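You operate a simulated robot arm through the tools that you are given. There is no shell and no other tool. Be economical: measure what you need, move in short steps, check, and stop when the job is done.

You are at the controls of a simulated robot arm. One attempt, no reset.

## Task
Put the printed block that says "C" from the top of the card bench on the top of the purple mat.

It is judged by the outcome, as a careful person would: the job done as asked, and still so three seconds after it is handed in. It fails if anything else is knocked over, pushed out of place, dropped, spilled or broken.

## Robot
A 6-joint arm with a two-finger parallel gripper, fixed in place. Base frame: the origin is at the foot of the arm, x ahead of it, y to its left, z up; the work surface is at about z = 0. Units: mm, degrees, N and s.
With the tool pointing down near the work surface it reaches from about 180 to 460 mm from the base axis. Its first joint turns from -70.0 to 70.0 degrees. Payload 1.9 kg.
Tool frame: the origin (TCP) lies between the finger pads and is the grasp point; the fingertips stand 23 mm ahead of it; z points along the fingers, y is the line along which they close. The gripper opens to 94 mm. The fingers are 38 mm wide and 10 mm thick; the gripper's body (54 by 96 mm) begins 39 mm behind the TCP.
Orientation is told as [roll, pitch, yaw] about the base's x, y, z axes, in that order, counted from this pose: with the fingers straight down and closing along the base's y, the tool's x points along the base's -x, its y along +y and its z along -z.

## Interface
- The arm moves only by the tool send_rows. Its argument "series" is a list that holds one entry, the list of rows, each a list of 5 numbers: the gripper command, from -1 (shut) to 1 (fully open), values between in proportion, then the shift along the tool's x, y, z in mm, then the turn about the tool's z in degrees. In form: [[[claw, dx, dy, dz, twist], ...]]. A call has 1 to 12 rows; each row shifts and turns the commanded pose from where the row before left it, along the tool's axes as they then stand. Each row takes 0.2 s and may step no farther than 50 mm and 8.6 degrees from the row before; otherwise, or with a gripper value out of range, the whole call is refused. Where a pose cannot be reached the arm comes as near as it can. A force on the tool above 40 N (or 10 N above the force at the start of the call, whichever is more), or a blocked arm, ends the call early, and 0.2 s more pass. Each finger travels about 108 mm/s and halts on what it meets, pressing with about 23 N; the grip force reading is that of the motor and also rises with nothing between the fingers. The clock runs only during rows and for 0.2 s after the last one: add rows that do not move to give the fingers time. It gives the time, the measured TCP pose, the force on the tool (base axes), the opening and the grip force at its end, in the units of the frame above (readings bear some noise), and new pictures: "views" is both (left out), scene, wrist or none.
- Cameras (640 x 400 px; columns grow to the right, rows downward): "scene" is fixed at [49.4, 303, 427.5]; the picture's right is [-0.85, -0.53, 0.00], its down [-0.27, 0.43, -0.86] and it looks along [0.46, -0.73, -0.51] (base axes); focal length 345 px, centre (320, 200). "wrist" rides on the gripper at [87, 16, -74] in the tool frame; the picture's right is [-0.18, 0.98, 0.00], its down [-0.58, -0.11, -0.81] and it looks along [-0.79, -0.15, 0.59] (tool axes); focal length 243 px, centre (320, 200). There is no depth. A picture from a camera that has moved, and an enlarged one, comes with that camera's place and axes in the base frame and with its lens.
- close_up(camera, box): a new picture of the part [left, top, right, bottom] of that camera's present view, enlarged. The clock stands still meanwhile.
- finish_job(): hands the job in; it is judged then, once.

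Go step by step. Nothing tells you positions but the pictures and the camera data: compare them with the known pose of the tool, close in by small moves and look again before you grip or let go. The budget is 90 turns and 170 pictures, counting those below and the enlarged ones. Unless the task says otherwise, let go and move clear before handing in, and close with one line.

The tools are called as a command line: name --argument value ..., lists and objects as JSON in quotes. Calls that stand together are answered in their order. send_rows: Moves the arm, as the interface text tells. Its arguments: {"type":"object","properties":{"series":{"type":"array"},"views":{"type":"string","enum":["both","scene","wrist","none"]}},"required":["series"]} The other tools are called the same way: close_up (camera, box) takes an enlarged picture of a part of a camera's view; finish_job () hands the job in.

At the start:

```text
t: 0.0
tcp_pos: [279.4, -21.9, 273.6]
orientation: [0.0, 0.0, -0.1]
contact_force: [-0.4, -0.4, 0.8]
gripper_width: 94.2
gripper_force: 0.1
```

scene: 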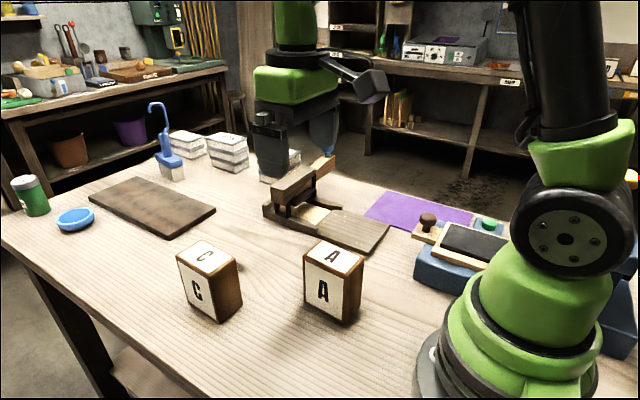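
wrist: 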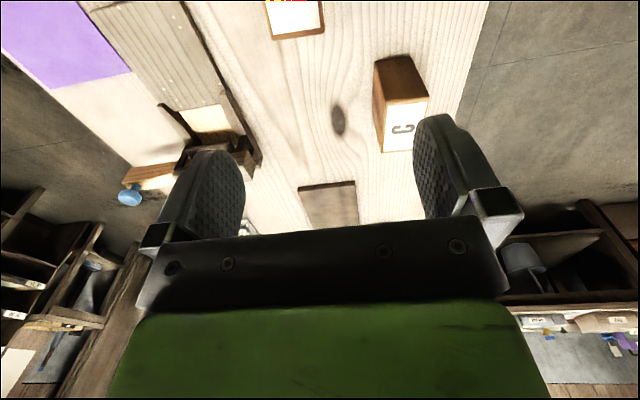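

I see the C block and the A block on the wooden bench, the C block at about (400, 60), and the purple mat beyond a wooden press. I'll enlarge the pictures to measure these.

close_up --camera "scene" --box '[150, 220, 310, 340]'

close_up --camera "scene" --box '[250, 140, 530, 315]'

close_up --camera "wrist" --box '[0, 0, 480, 240]'

```text
3.33 times, centred on (230, 280) of scene
camera zoom: at [49.4, 303.0, 427.5], right [-0.85, -0.53, 0.0], down [-0.27, 0.43, -0.86], along [0.46, -0.73, -0.51], focal length 1149 px, centre (620, -67)
```

zoom: 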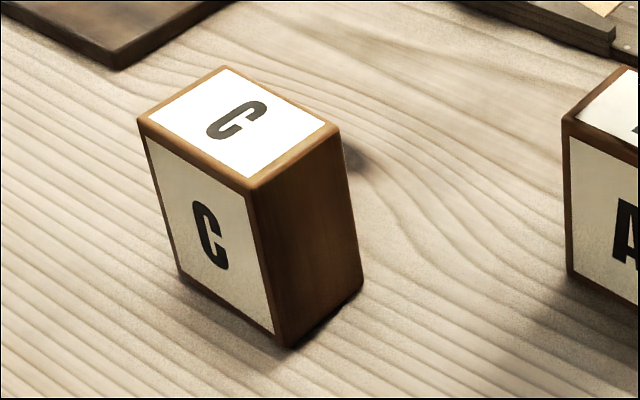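

```text
2.29 times, centred on (390, 228) of scene
camera zoom: at [49.4, 303.0, 427.5], right [-0.85, -0.53, 0.0], down [-0.27, 0.43, -0.86], along [0.46, -0.73, -0.51], focal length 788 px, centre (160, 137)
```

zoom: 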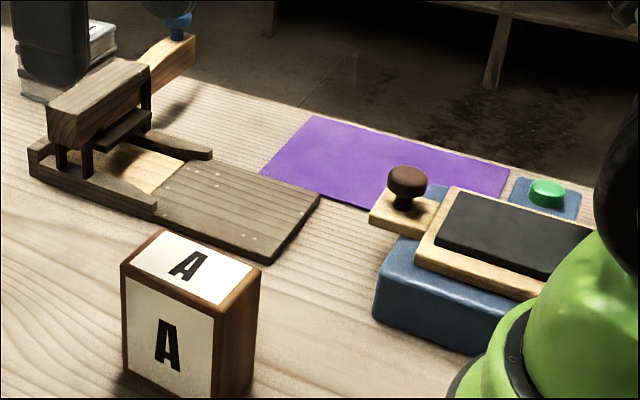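

```text
1.33 times, centred on (240, 120) of wrist
camera zoom: at [194.1, -6.4, 348.8], right [0.19, 0.98, 0.0], down [0.58, -0.11, 0.81], along [0.79, -0.15, -0.59], focal length 324 px, centre (427, 307)
```

zoom: 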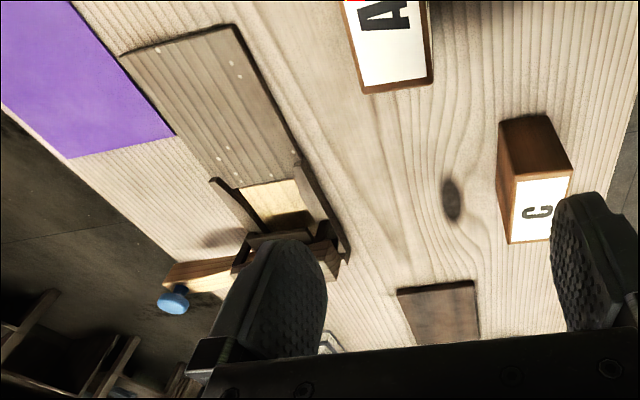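

The C block stands on the bench aligned with the axes, about 76 x 48 x 96 mm and centred near (403, 59). The mat is centred near (212, -371). I'll move above the block first.

send_rows --series '[[[1, -25, 16, 8, 0], [1, -25, 16, 8, 0], [1, -25, 16, 8, 0], [1, -25, 16, 8, 0], [1, -24, 17, 8, 0], [1, 0, 0, 20, 0], [1, 0, 0, 0, 0]]]'

```text
t: 1.6
tcp_pos: [402.2, 57.4, 213.9]
orientation: [-0.1, 0.1, -0.1]
contact_force: [0.2, 0.5, 0.6]
gripper_width: 93.9
gripper_force: 0.0
camera wrist: at [316.6, 73.5, 289.0], right [0.19, 0.98, 0.0], down [0.58, -0.11, 0.81], along [0.79, -0.15, -0.59], focal length 243 px, centre (320, 200)
```

scene: 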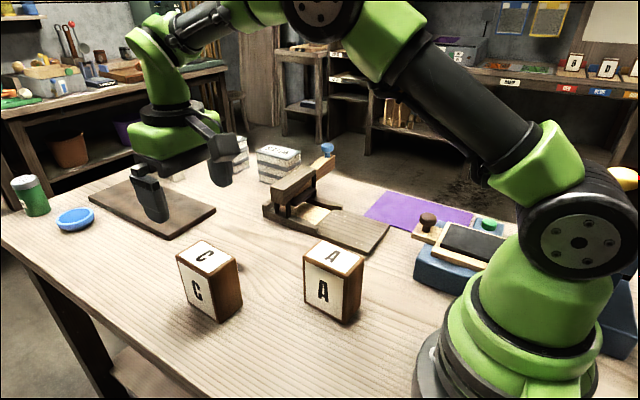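
wrist: 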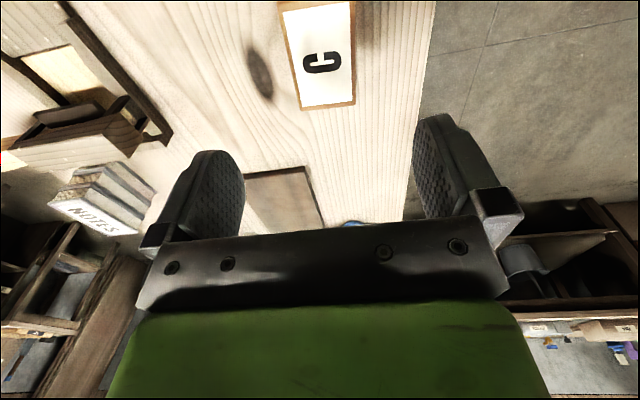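

The two views agree: the top of the C block is centred near (402, 58) at about z 96, right under the tool. I'll go down part of the way and check.

send_rows --series '[[[1, 0, 0, 30, 0], [1, 0, 0, 30, 0], [1, 0, 0, 24, 0], [1, 0, 0, 0, 0]]]'

```text
t: 2.6
tcp_pos: [404.7, 60.0, 130.2]
orientation: [0.0, 0.0, 0.0]
contact_force: [-0.3, 0.1, 0.1]
gripper_width: 94.2
gripper_force: 0.1
camera wrist: at [318.6, 75.5, 205.3], right [0.19, 0.98, 0.0], down [0.58, -0.11, 0.81], along [0.79, -0.15, -0.59], focal length 243 px, centre (320, 200)
```

scene: 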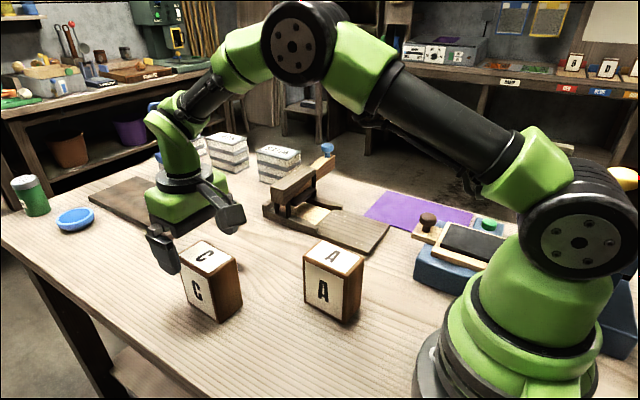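
wrist: 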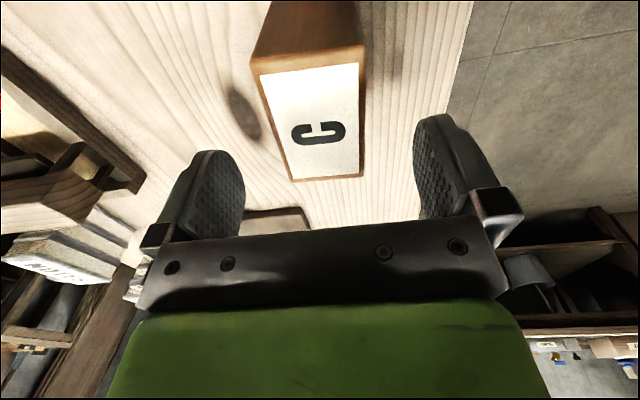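

The block's top lies between the fingers, with its centre near y 57. I'll go down to about z 72 with a small sideways correction, then close.

send_rows --series '[[[1, 2, -2.5, 20, 0], [1, 0, 0, 20, 0], [1, 0, 0, 18, 0], [1, 0, 0, 0, 0]]]'

send_rows --series '[[[0.2, 0, 0, 0, 0], [-0.2, 0, 0, 0, 0], [-0.6, 0, 0, 0, 0], [-1, 0, 0, 0, 0], [-1, 0, 0, 0, 0]]]'

```text
t: 3.6
tcp_pos: [402.2, 55.7, 71.0]
orientation: [0.0, -0.1, -0.2]
contact_force: [-0.4, -0.6, 1.1]
gripper_width: 94.4
gripper_force: 0.0
camera wrist: at [316.2, 71.1, 146.4], right [0.19, 0.98, 0.0], down [0.58, -0.11, 0.81], along [0.79, -0.15, -0.59], focal length 243 px, centre (320, 200)
```

scene: 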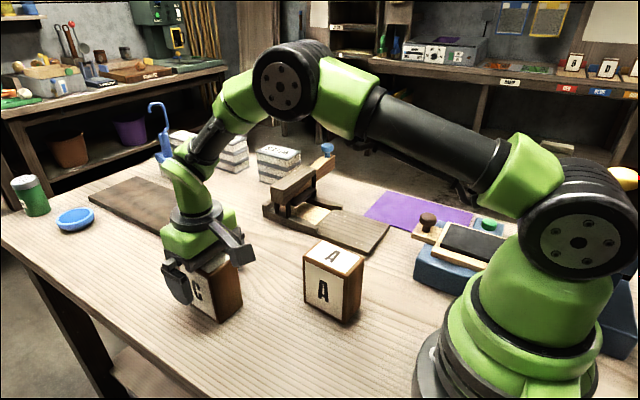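
wrist: 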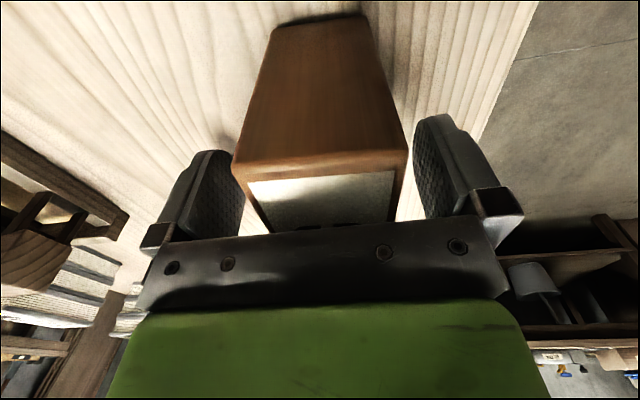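

```text
t: 4.8
tcp_pos: [403.2, 54.6, 71.9]
orientation: [0.0, 0.0, -0.1]
contact_force: [1.3, 0.3, 0.0]
gripper_width: 49.9
gripper_force: 22.3
camera wrist: at [316.1, 71.1, 146.6], right [0.19, 0.98, 0.0], down [0.58, -0.11, 0.81], along [0.79, -0.15, -0.59], focal length 243 px, centre (320, 200)
```

scene: 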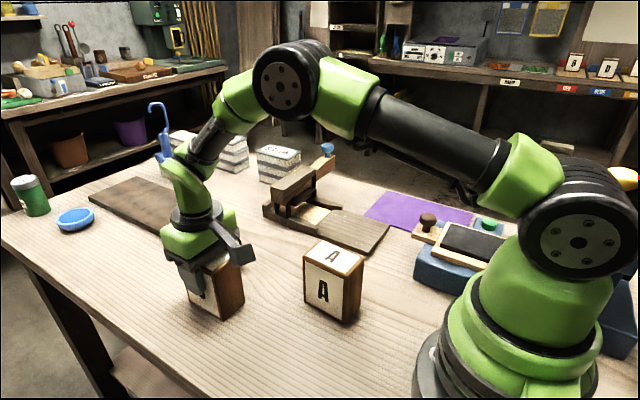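
wrist: 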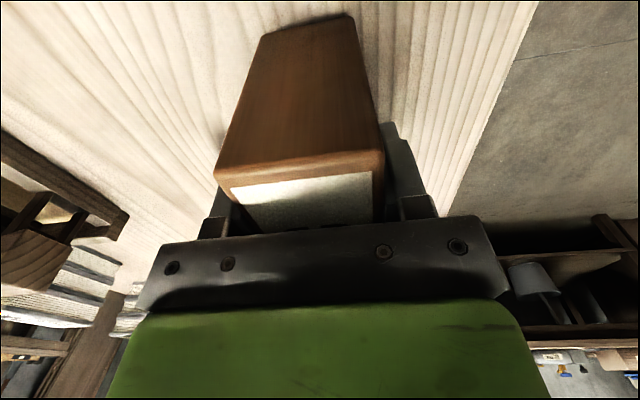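

The fingers hold the block at 50 mm opening and 22 N. I'll lift it straight up.

send_rows --series '[[[-1, 0, 0, -10, 0], [-1, 0, 0, -25, 0], [-1, 0, 0, -30, 0], [-1, 0, 0, -30, 0], [-1, 0, 0, -30, 0], [-1, 0, 0, -25, 0], [-1, 0, 0, 0, 0]]]'

```text
t: 6.4
tcp_pos: [403.8, 55.9, 220.6]
orientation: [-0.1, -0.2, -0.1]
contact_force: [0.3, -0.4, -0.9]
gripper_width: 49.8
gripper_force: 23.2
camera wrist: at [316.4, 70.8, 295.6], right [0.19, 0.98, 0.0], down [0.58, -0.11, 0.81], along [0.79, -0.15, -0.59], focal length 243 px, centre (320, 200)
```

scene: 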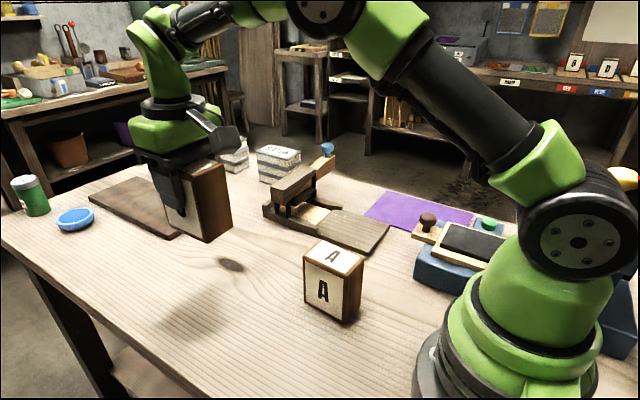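
wrist: 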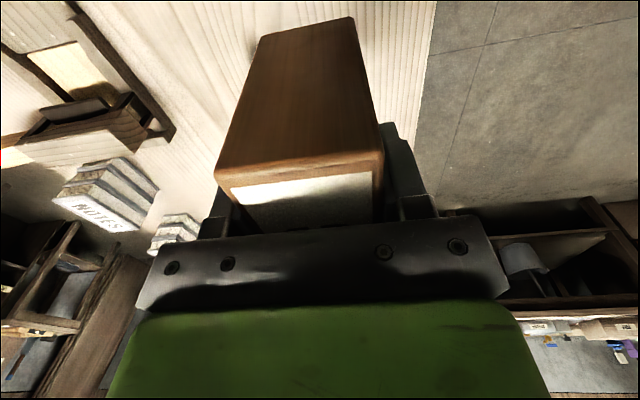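

The block is clear of the bench. I'll carry it high over the A block and the press toward the mat.

send_rows --series '[[[-1, 10, -12, -6, 0], [-1, 17, -24, -6, 0], [-1, 17, -24, -6, 0], [-1, 17, -24, -6, 0], [-1, 17, -24, -6, 0], [-1, 16, -24, 0, 0], [-1, 10, -24, 0, 0], [-1, 0, 0, 0, 0]]]'

send_rows --series '[[[-1, 7, -20, 0, 0], [-1, 7, -26, 0, 0], [-1, 7, -26, 0, 0], [-1, 7, -26, 0, 0], [-1, 7, -26, 0, 0], [-1, 7, -26, 0, 0], [-1, 7, -26, 0, 0], [-1, 6, -26, 0, 0], [-1, 5, -26, 0, 0], [-1, 5, -25, 0, 0], [-1, 0, 0, 0, 0]]]'

```text
t: 8.2
tcp_pos: [298.6, -98.6, 250.8]
orientation: [0.0, -0.1, -0.1]
contact_force: [1.2, -0.5, -1.6]
gripper_width: 50.0
gripper_force: 22.7
camera wrist: at [212.6, -83.2, 326.5], right [0.19, 0.98, 0.0], down [0.58, -0.11, 0.81], along [0.79, -0.15, -0.59], focal length 243 px, centre (320, 200)
```

scene: 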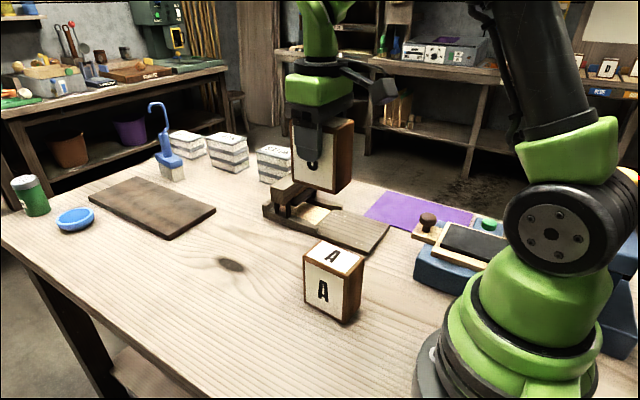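
wrist: 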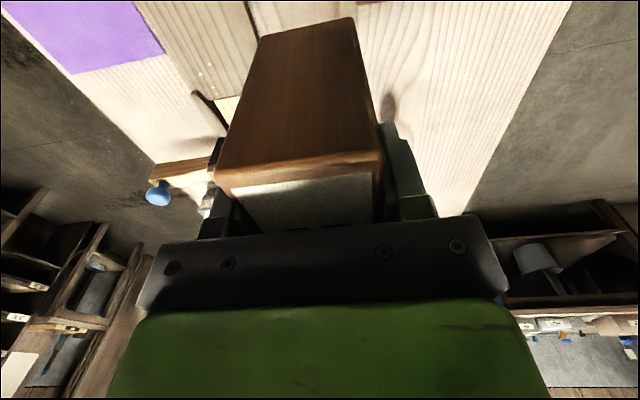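

```text
t: 10.6
tcp_pos: [231.9, -353.7, 250.3]
orientation: [0.1, 0.0, -0.1]
contact_force: [-0.9, -0.8, -0.4]
gripper_width: 49.7
gripper_force: 23.1
camera wrist: at [146.9, -338.0, 326.1], right [0.19, 0.98, 0.0], down [0.58, -0.11, 0.81], along [0.79, -0.15, -0.59], focal length 243 px, centre (320, 200)
```

scene: 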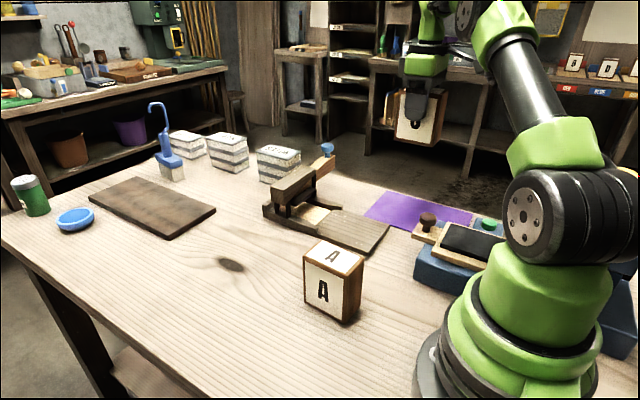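
wrist: 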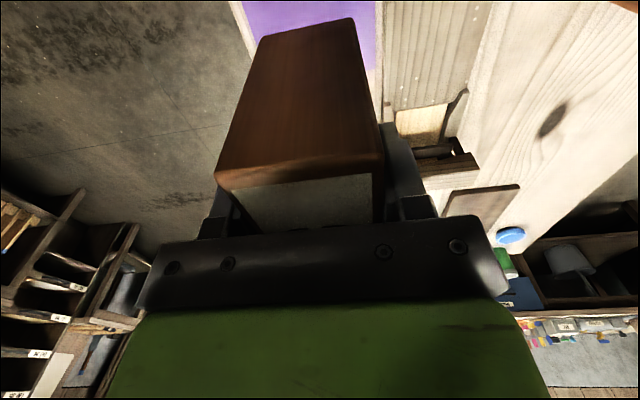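

The block is over the mat, which I measure at x 107 to 310, y -437 to -300. I'll move to y -366 and go down in stages.

send_rows --series '[[[-1, 0, -13, 10, 0], [-1, 0, 0, 25, 0], [-1, 0, 0, 30, 0], [-1, 0, 0, 30, 0], [-1, 0, 0, 25, 0], [-1, 0, 0, 20, 0], [-1, 0, 0, 0, 0]]]'

```text
t: 12.2
tcp_pos: [231.2, -366.3, 111.6]
orientation: [0.0, 0.0, -0.1]
contact_force: [-0.2, 0.0, -1.9]
gripper_width: 49.8
gripper_force: 23.2
camera wrist: at [145.8, -350.6, 185.6], right [0.19, 0.98, 0.0], down [0.58, -0.11, 0.81], along [0.79, -0.15, -0.59], focal length 243 px, centre (320, 200)
```

scene: 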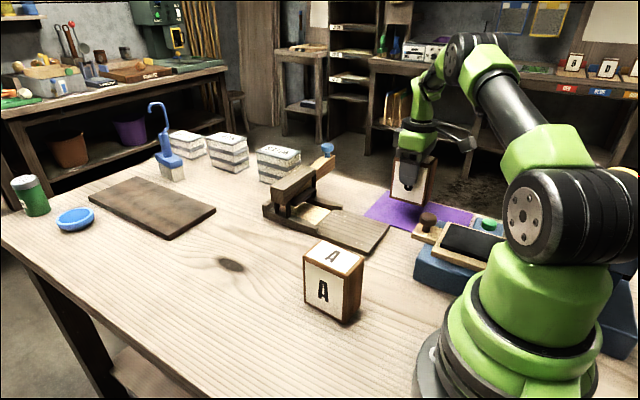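
wrist: 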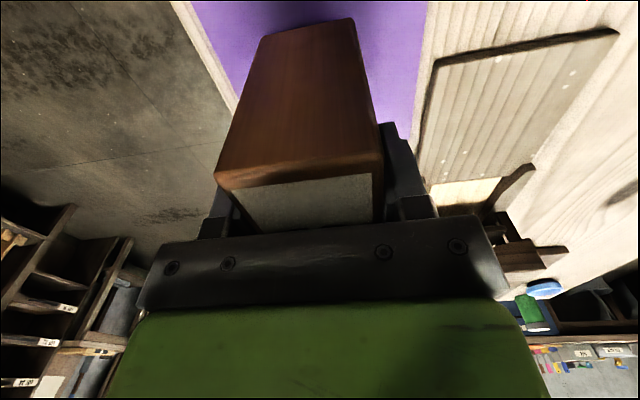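

The block hangs centrally over the mat, about 38 mm above it. I'll go down slowly and watch for contact.

send_rows --series '[[[-1, 0, 0, 15, 0], [-1, 0, 0, 12, 0], [-1, 0, 0, 5, 0], [-1, 0, 0, 2, 0], [-1, 0, 0, 0, 0]]]'

close_up --camera "scene" --box '[340, 130, 500, 250]'

```text
t: 13.4
tcp_pos: [233.4, -365.3, 76.7]
orientation: [0.0, 0.0, -0.1]
contact_force: [-0.3, -0.3, -1.8]
gripper_width: 49.7
gripper_force: 22.9
camera wrist: at [147.0, -349.8, 152.7], right [0.19, 0.98, 0.0], down [0.58, -0.11, 0.81], along [0.79, -0.15, -0.59], focal length 243 px, centre (320, 200)
```

scene: 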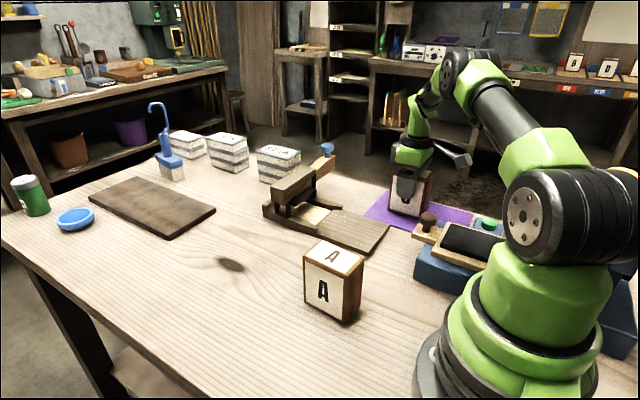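
wrist: 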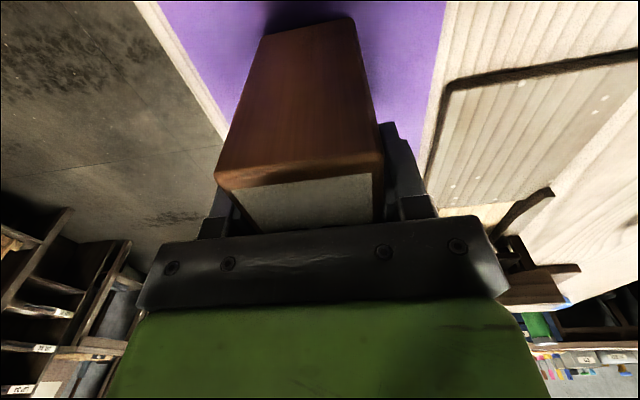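

```text
3.33 times, centred on (420, 190) of scene
camera zoom: at [49.4, 303.0, 427.5], right [-0.85, -0.53, 0.0], down [-0.27, 0.43, -0.86], along [0.46, -0.73, -0.51], focal length 1149 px, centre (-13, 233)
```

zoom: 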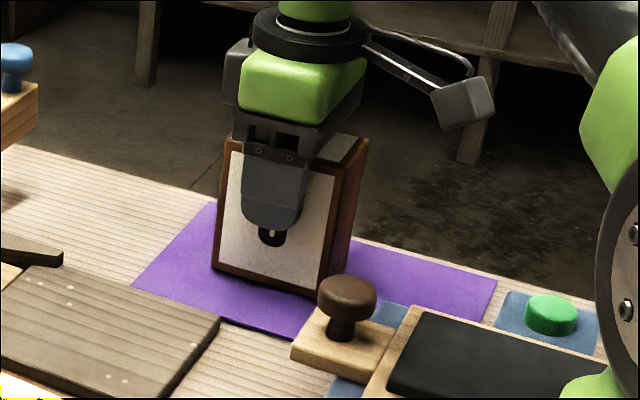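

send_rows --series '[[[-1, 0, 0, 1.5, 0], [-1, 0, 0, 1, 0], [-1, 0, 0, 0, 0]]]' --views "none"

```text
t: 14.2
tcp_pos: [232.4, -364.9, 74.9]
orientation: [-0.1, -0.2, 0.0]
contact_force: [-0.9, 1.5, 2.7]
gripper_width: 49.9
gripper_force: 22.8
```

The vertical force has gone from -1.8 to +2.7 N, so the block may just be touching the mat. I'll go one more millimetre to confirm.

send_rows --series '[[[-1, 0, 0, 0.7, 0], [-1, 0, 0, 0, 0], [-1, 0, 0, 0, 0]]]' --views "none"

```text
t: 15.0
tcp_pos: [234.3, -365.7, 75.3]
orientation: [-0.1, -0.2, -0.1]
contact_force: [-10.0, 7.1, 22.6]
gripper_width: 50.0
gripper_force: 23.4
```

Contact is confirmed at 22 N, so the block is resting on the mat. I'll back off slightly to ease the pressing and open gently.

send_rows --series '[[[-1, 0, 0, -0.7, 0], [-1, 0, 0, 0, 0], [0.2, 0, 0, 0, 0], [0.5, 0, 0, 0, 0], [0.8, 0, 0, 0, 0], [0.8, 0, 0, 0, 0]]]'

```text
t: 16.4
tcp_pos: [233.5, -364.1, 74.2]
orientation: [0.0, 0.0, -0.1]
contact_force: [0.3, 0.0, 0.7]
gripper_width: 84.7
gripper_force: 0.0
camera wrist: at [147.3, -349.8, 149.9], right [0.19, 0.98, 0.0], down [0.58, -0.11, 0.81], along [0.79, -0.15, -0.59], focal length 243 px, centre (320, 200)
```

scene: 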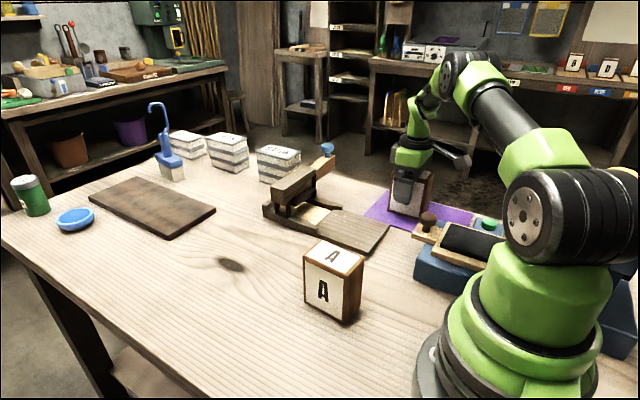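
wrist: 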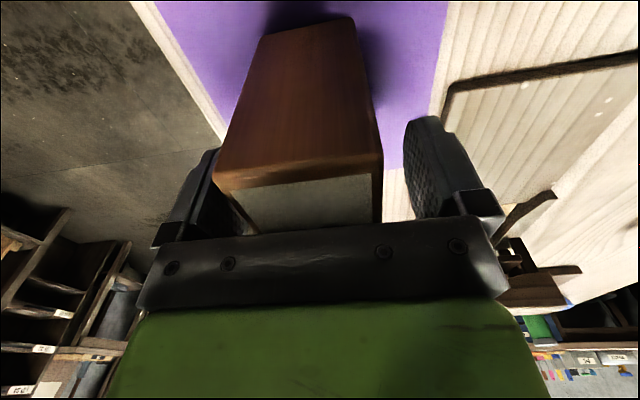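

The fingers are open and the block hasn't moved. I'll open fully and raise straight up.

send_rows --series '[[[1, 0, 0, 0, 0], [1, 0, 0, -15, 0], [1, 0, 0, -30, 0], [1, 0, 0, -40, 0], [1, 0, 0, -45, 0], [1, 0, 0, -40, 0], [1, 0, 0, 0, 0]]]'

close_up --camera "scene" --box '[340, 130, 500, 250]'

```text
t: 18.0
tcp_pos: [230.8, -365.0, 246.2]
orientation: [0.0, 0.0, 0.0]
contact_force: [-0.1, 0.2, 1.0]
gripper_width: 93.8
gripper_force: 0.1
camera wrist: at [145.0, -348.8, 320.2], right [0.18, 0.98, 0.0], down [0.58, -0.11, 0.81], along [0.79, -0.15, -0.59], focal length 243 px, centre (320, 200)
```

scene: 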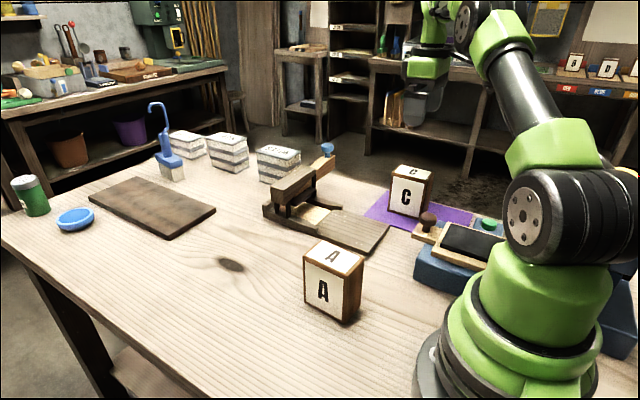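
wrist: 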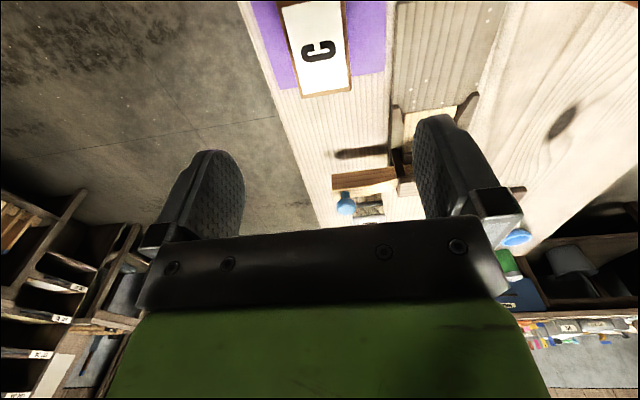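

```text
3.33 times, centred on (420, 190) of scene
camera zoom: at [49.4, 303.1, 427.5], right [-0.85, -0.53, 0.0], down [-0.27, 0.43, -0.86], along [0.46, -0.73, -0.51], focal length 1149 px, centre (-13, 233)
```

zoom: 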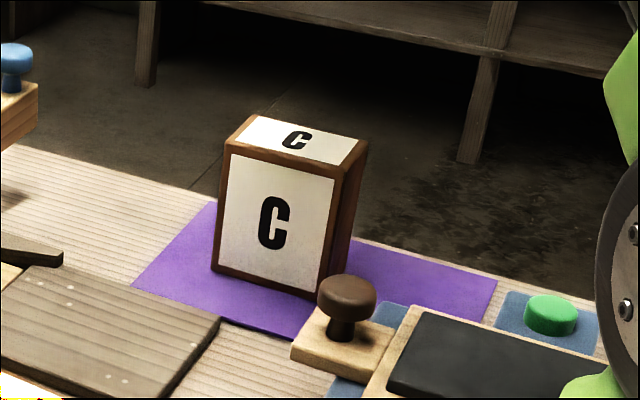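

The C block stands upright and wholly on the purple mat. Nothing else has moved and the gripper is clear, so I'm handing the job in.

finish_job

```text
The job is handed in.
```

The C block is standing upright on top of the purple mat, nothing else was disturbed, and the job is handed in.
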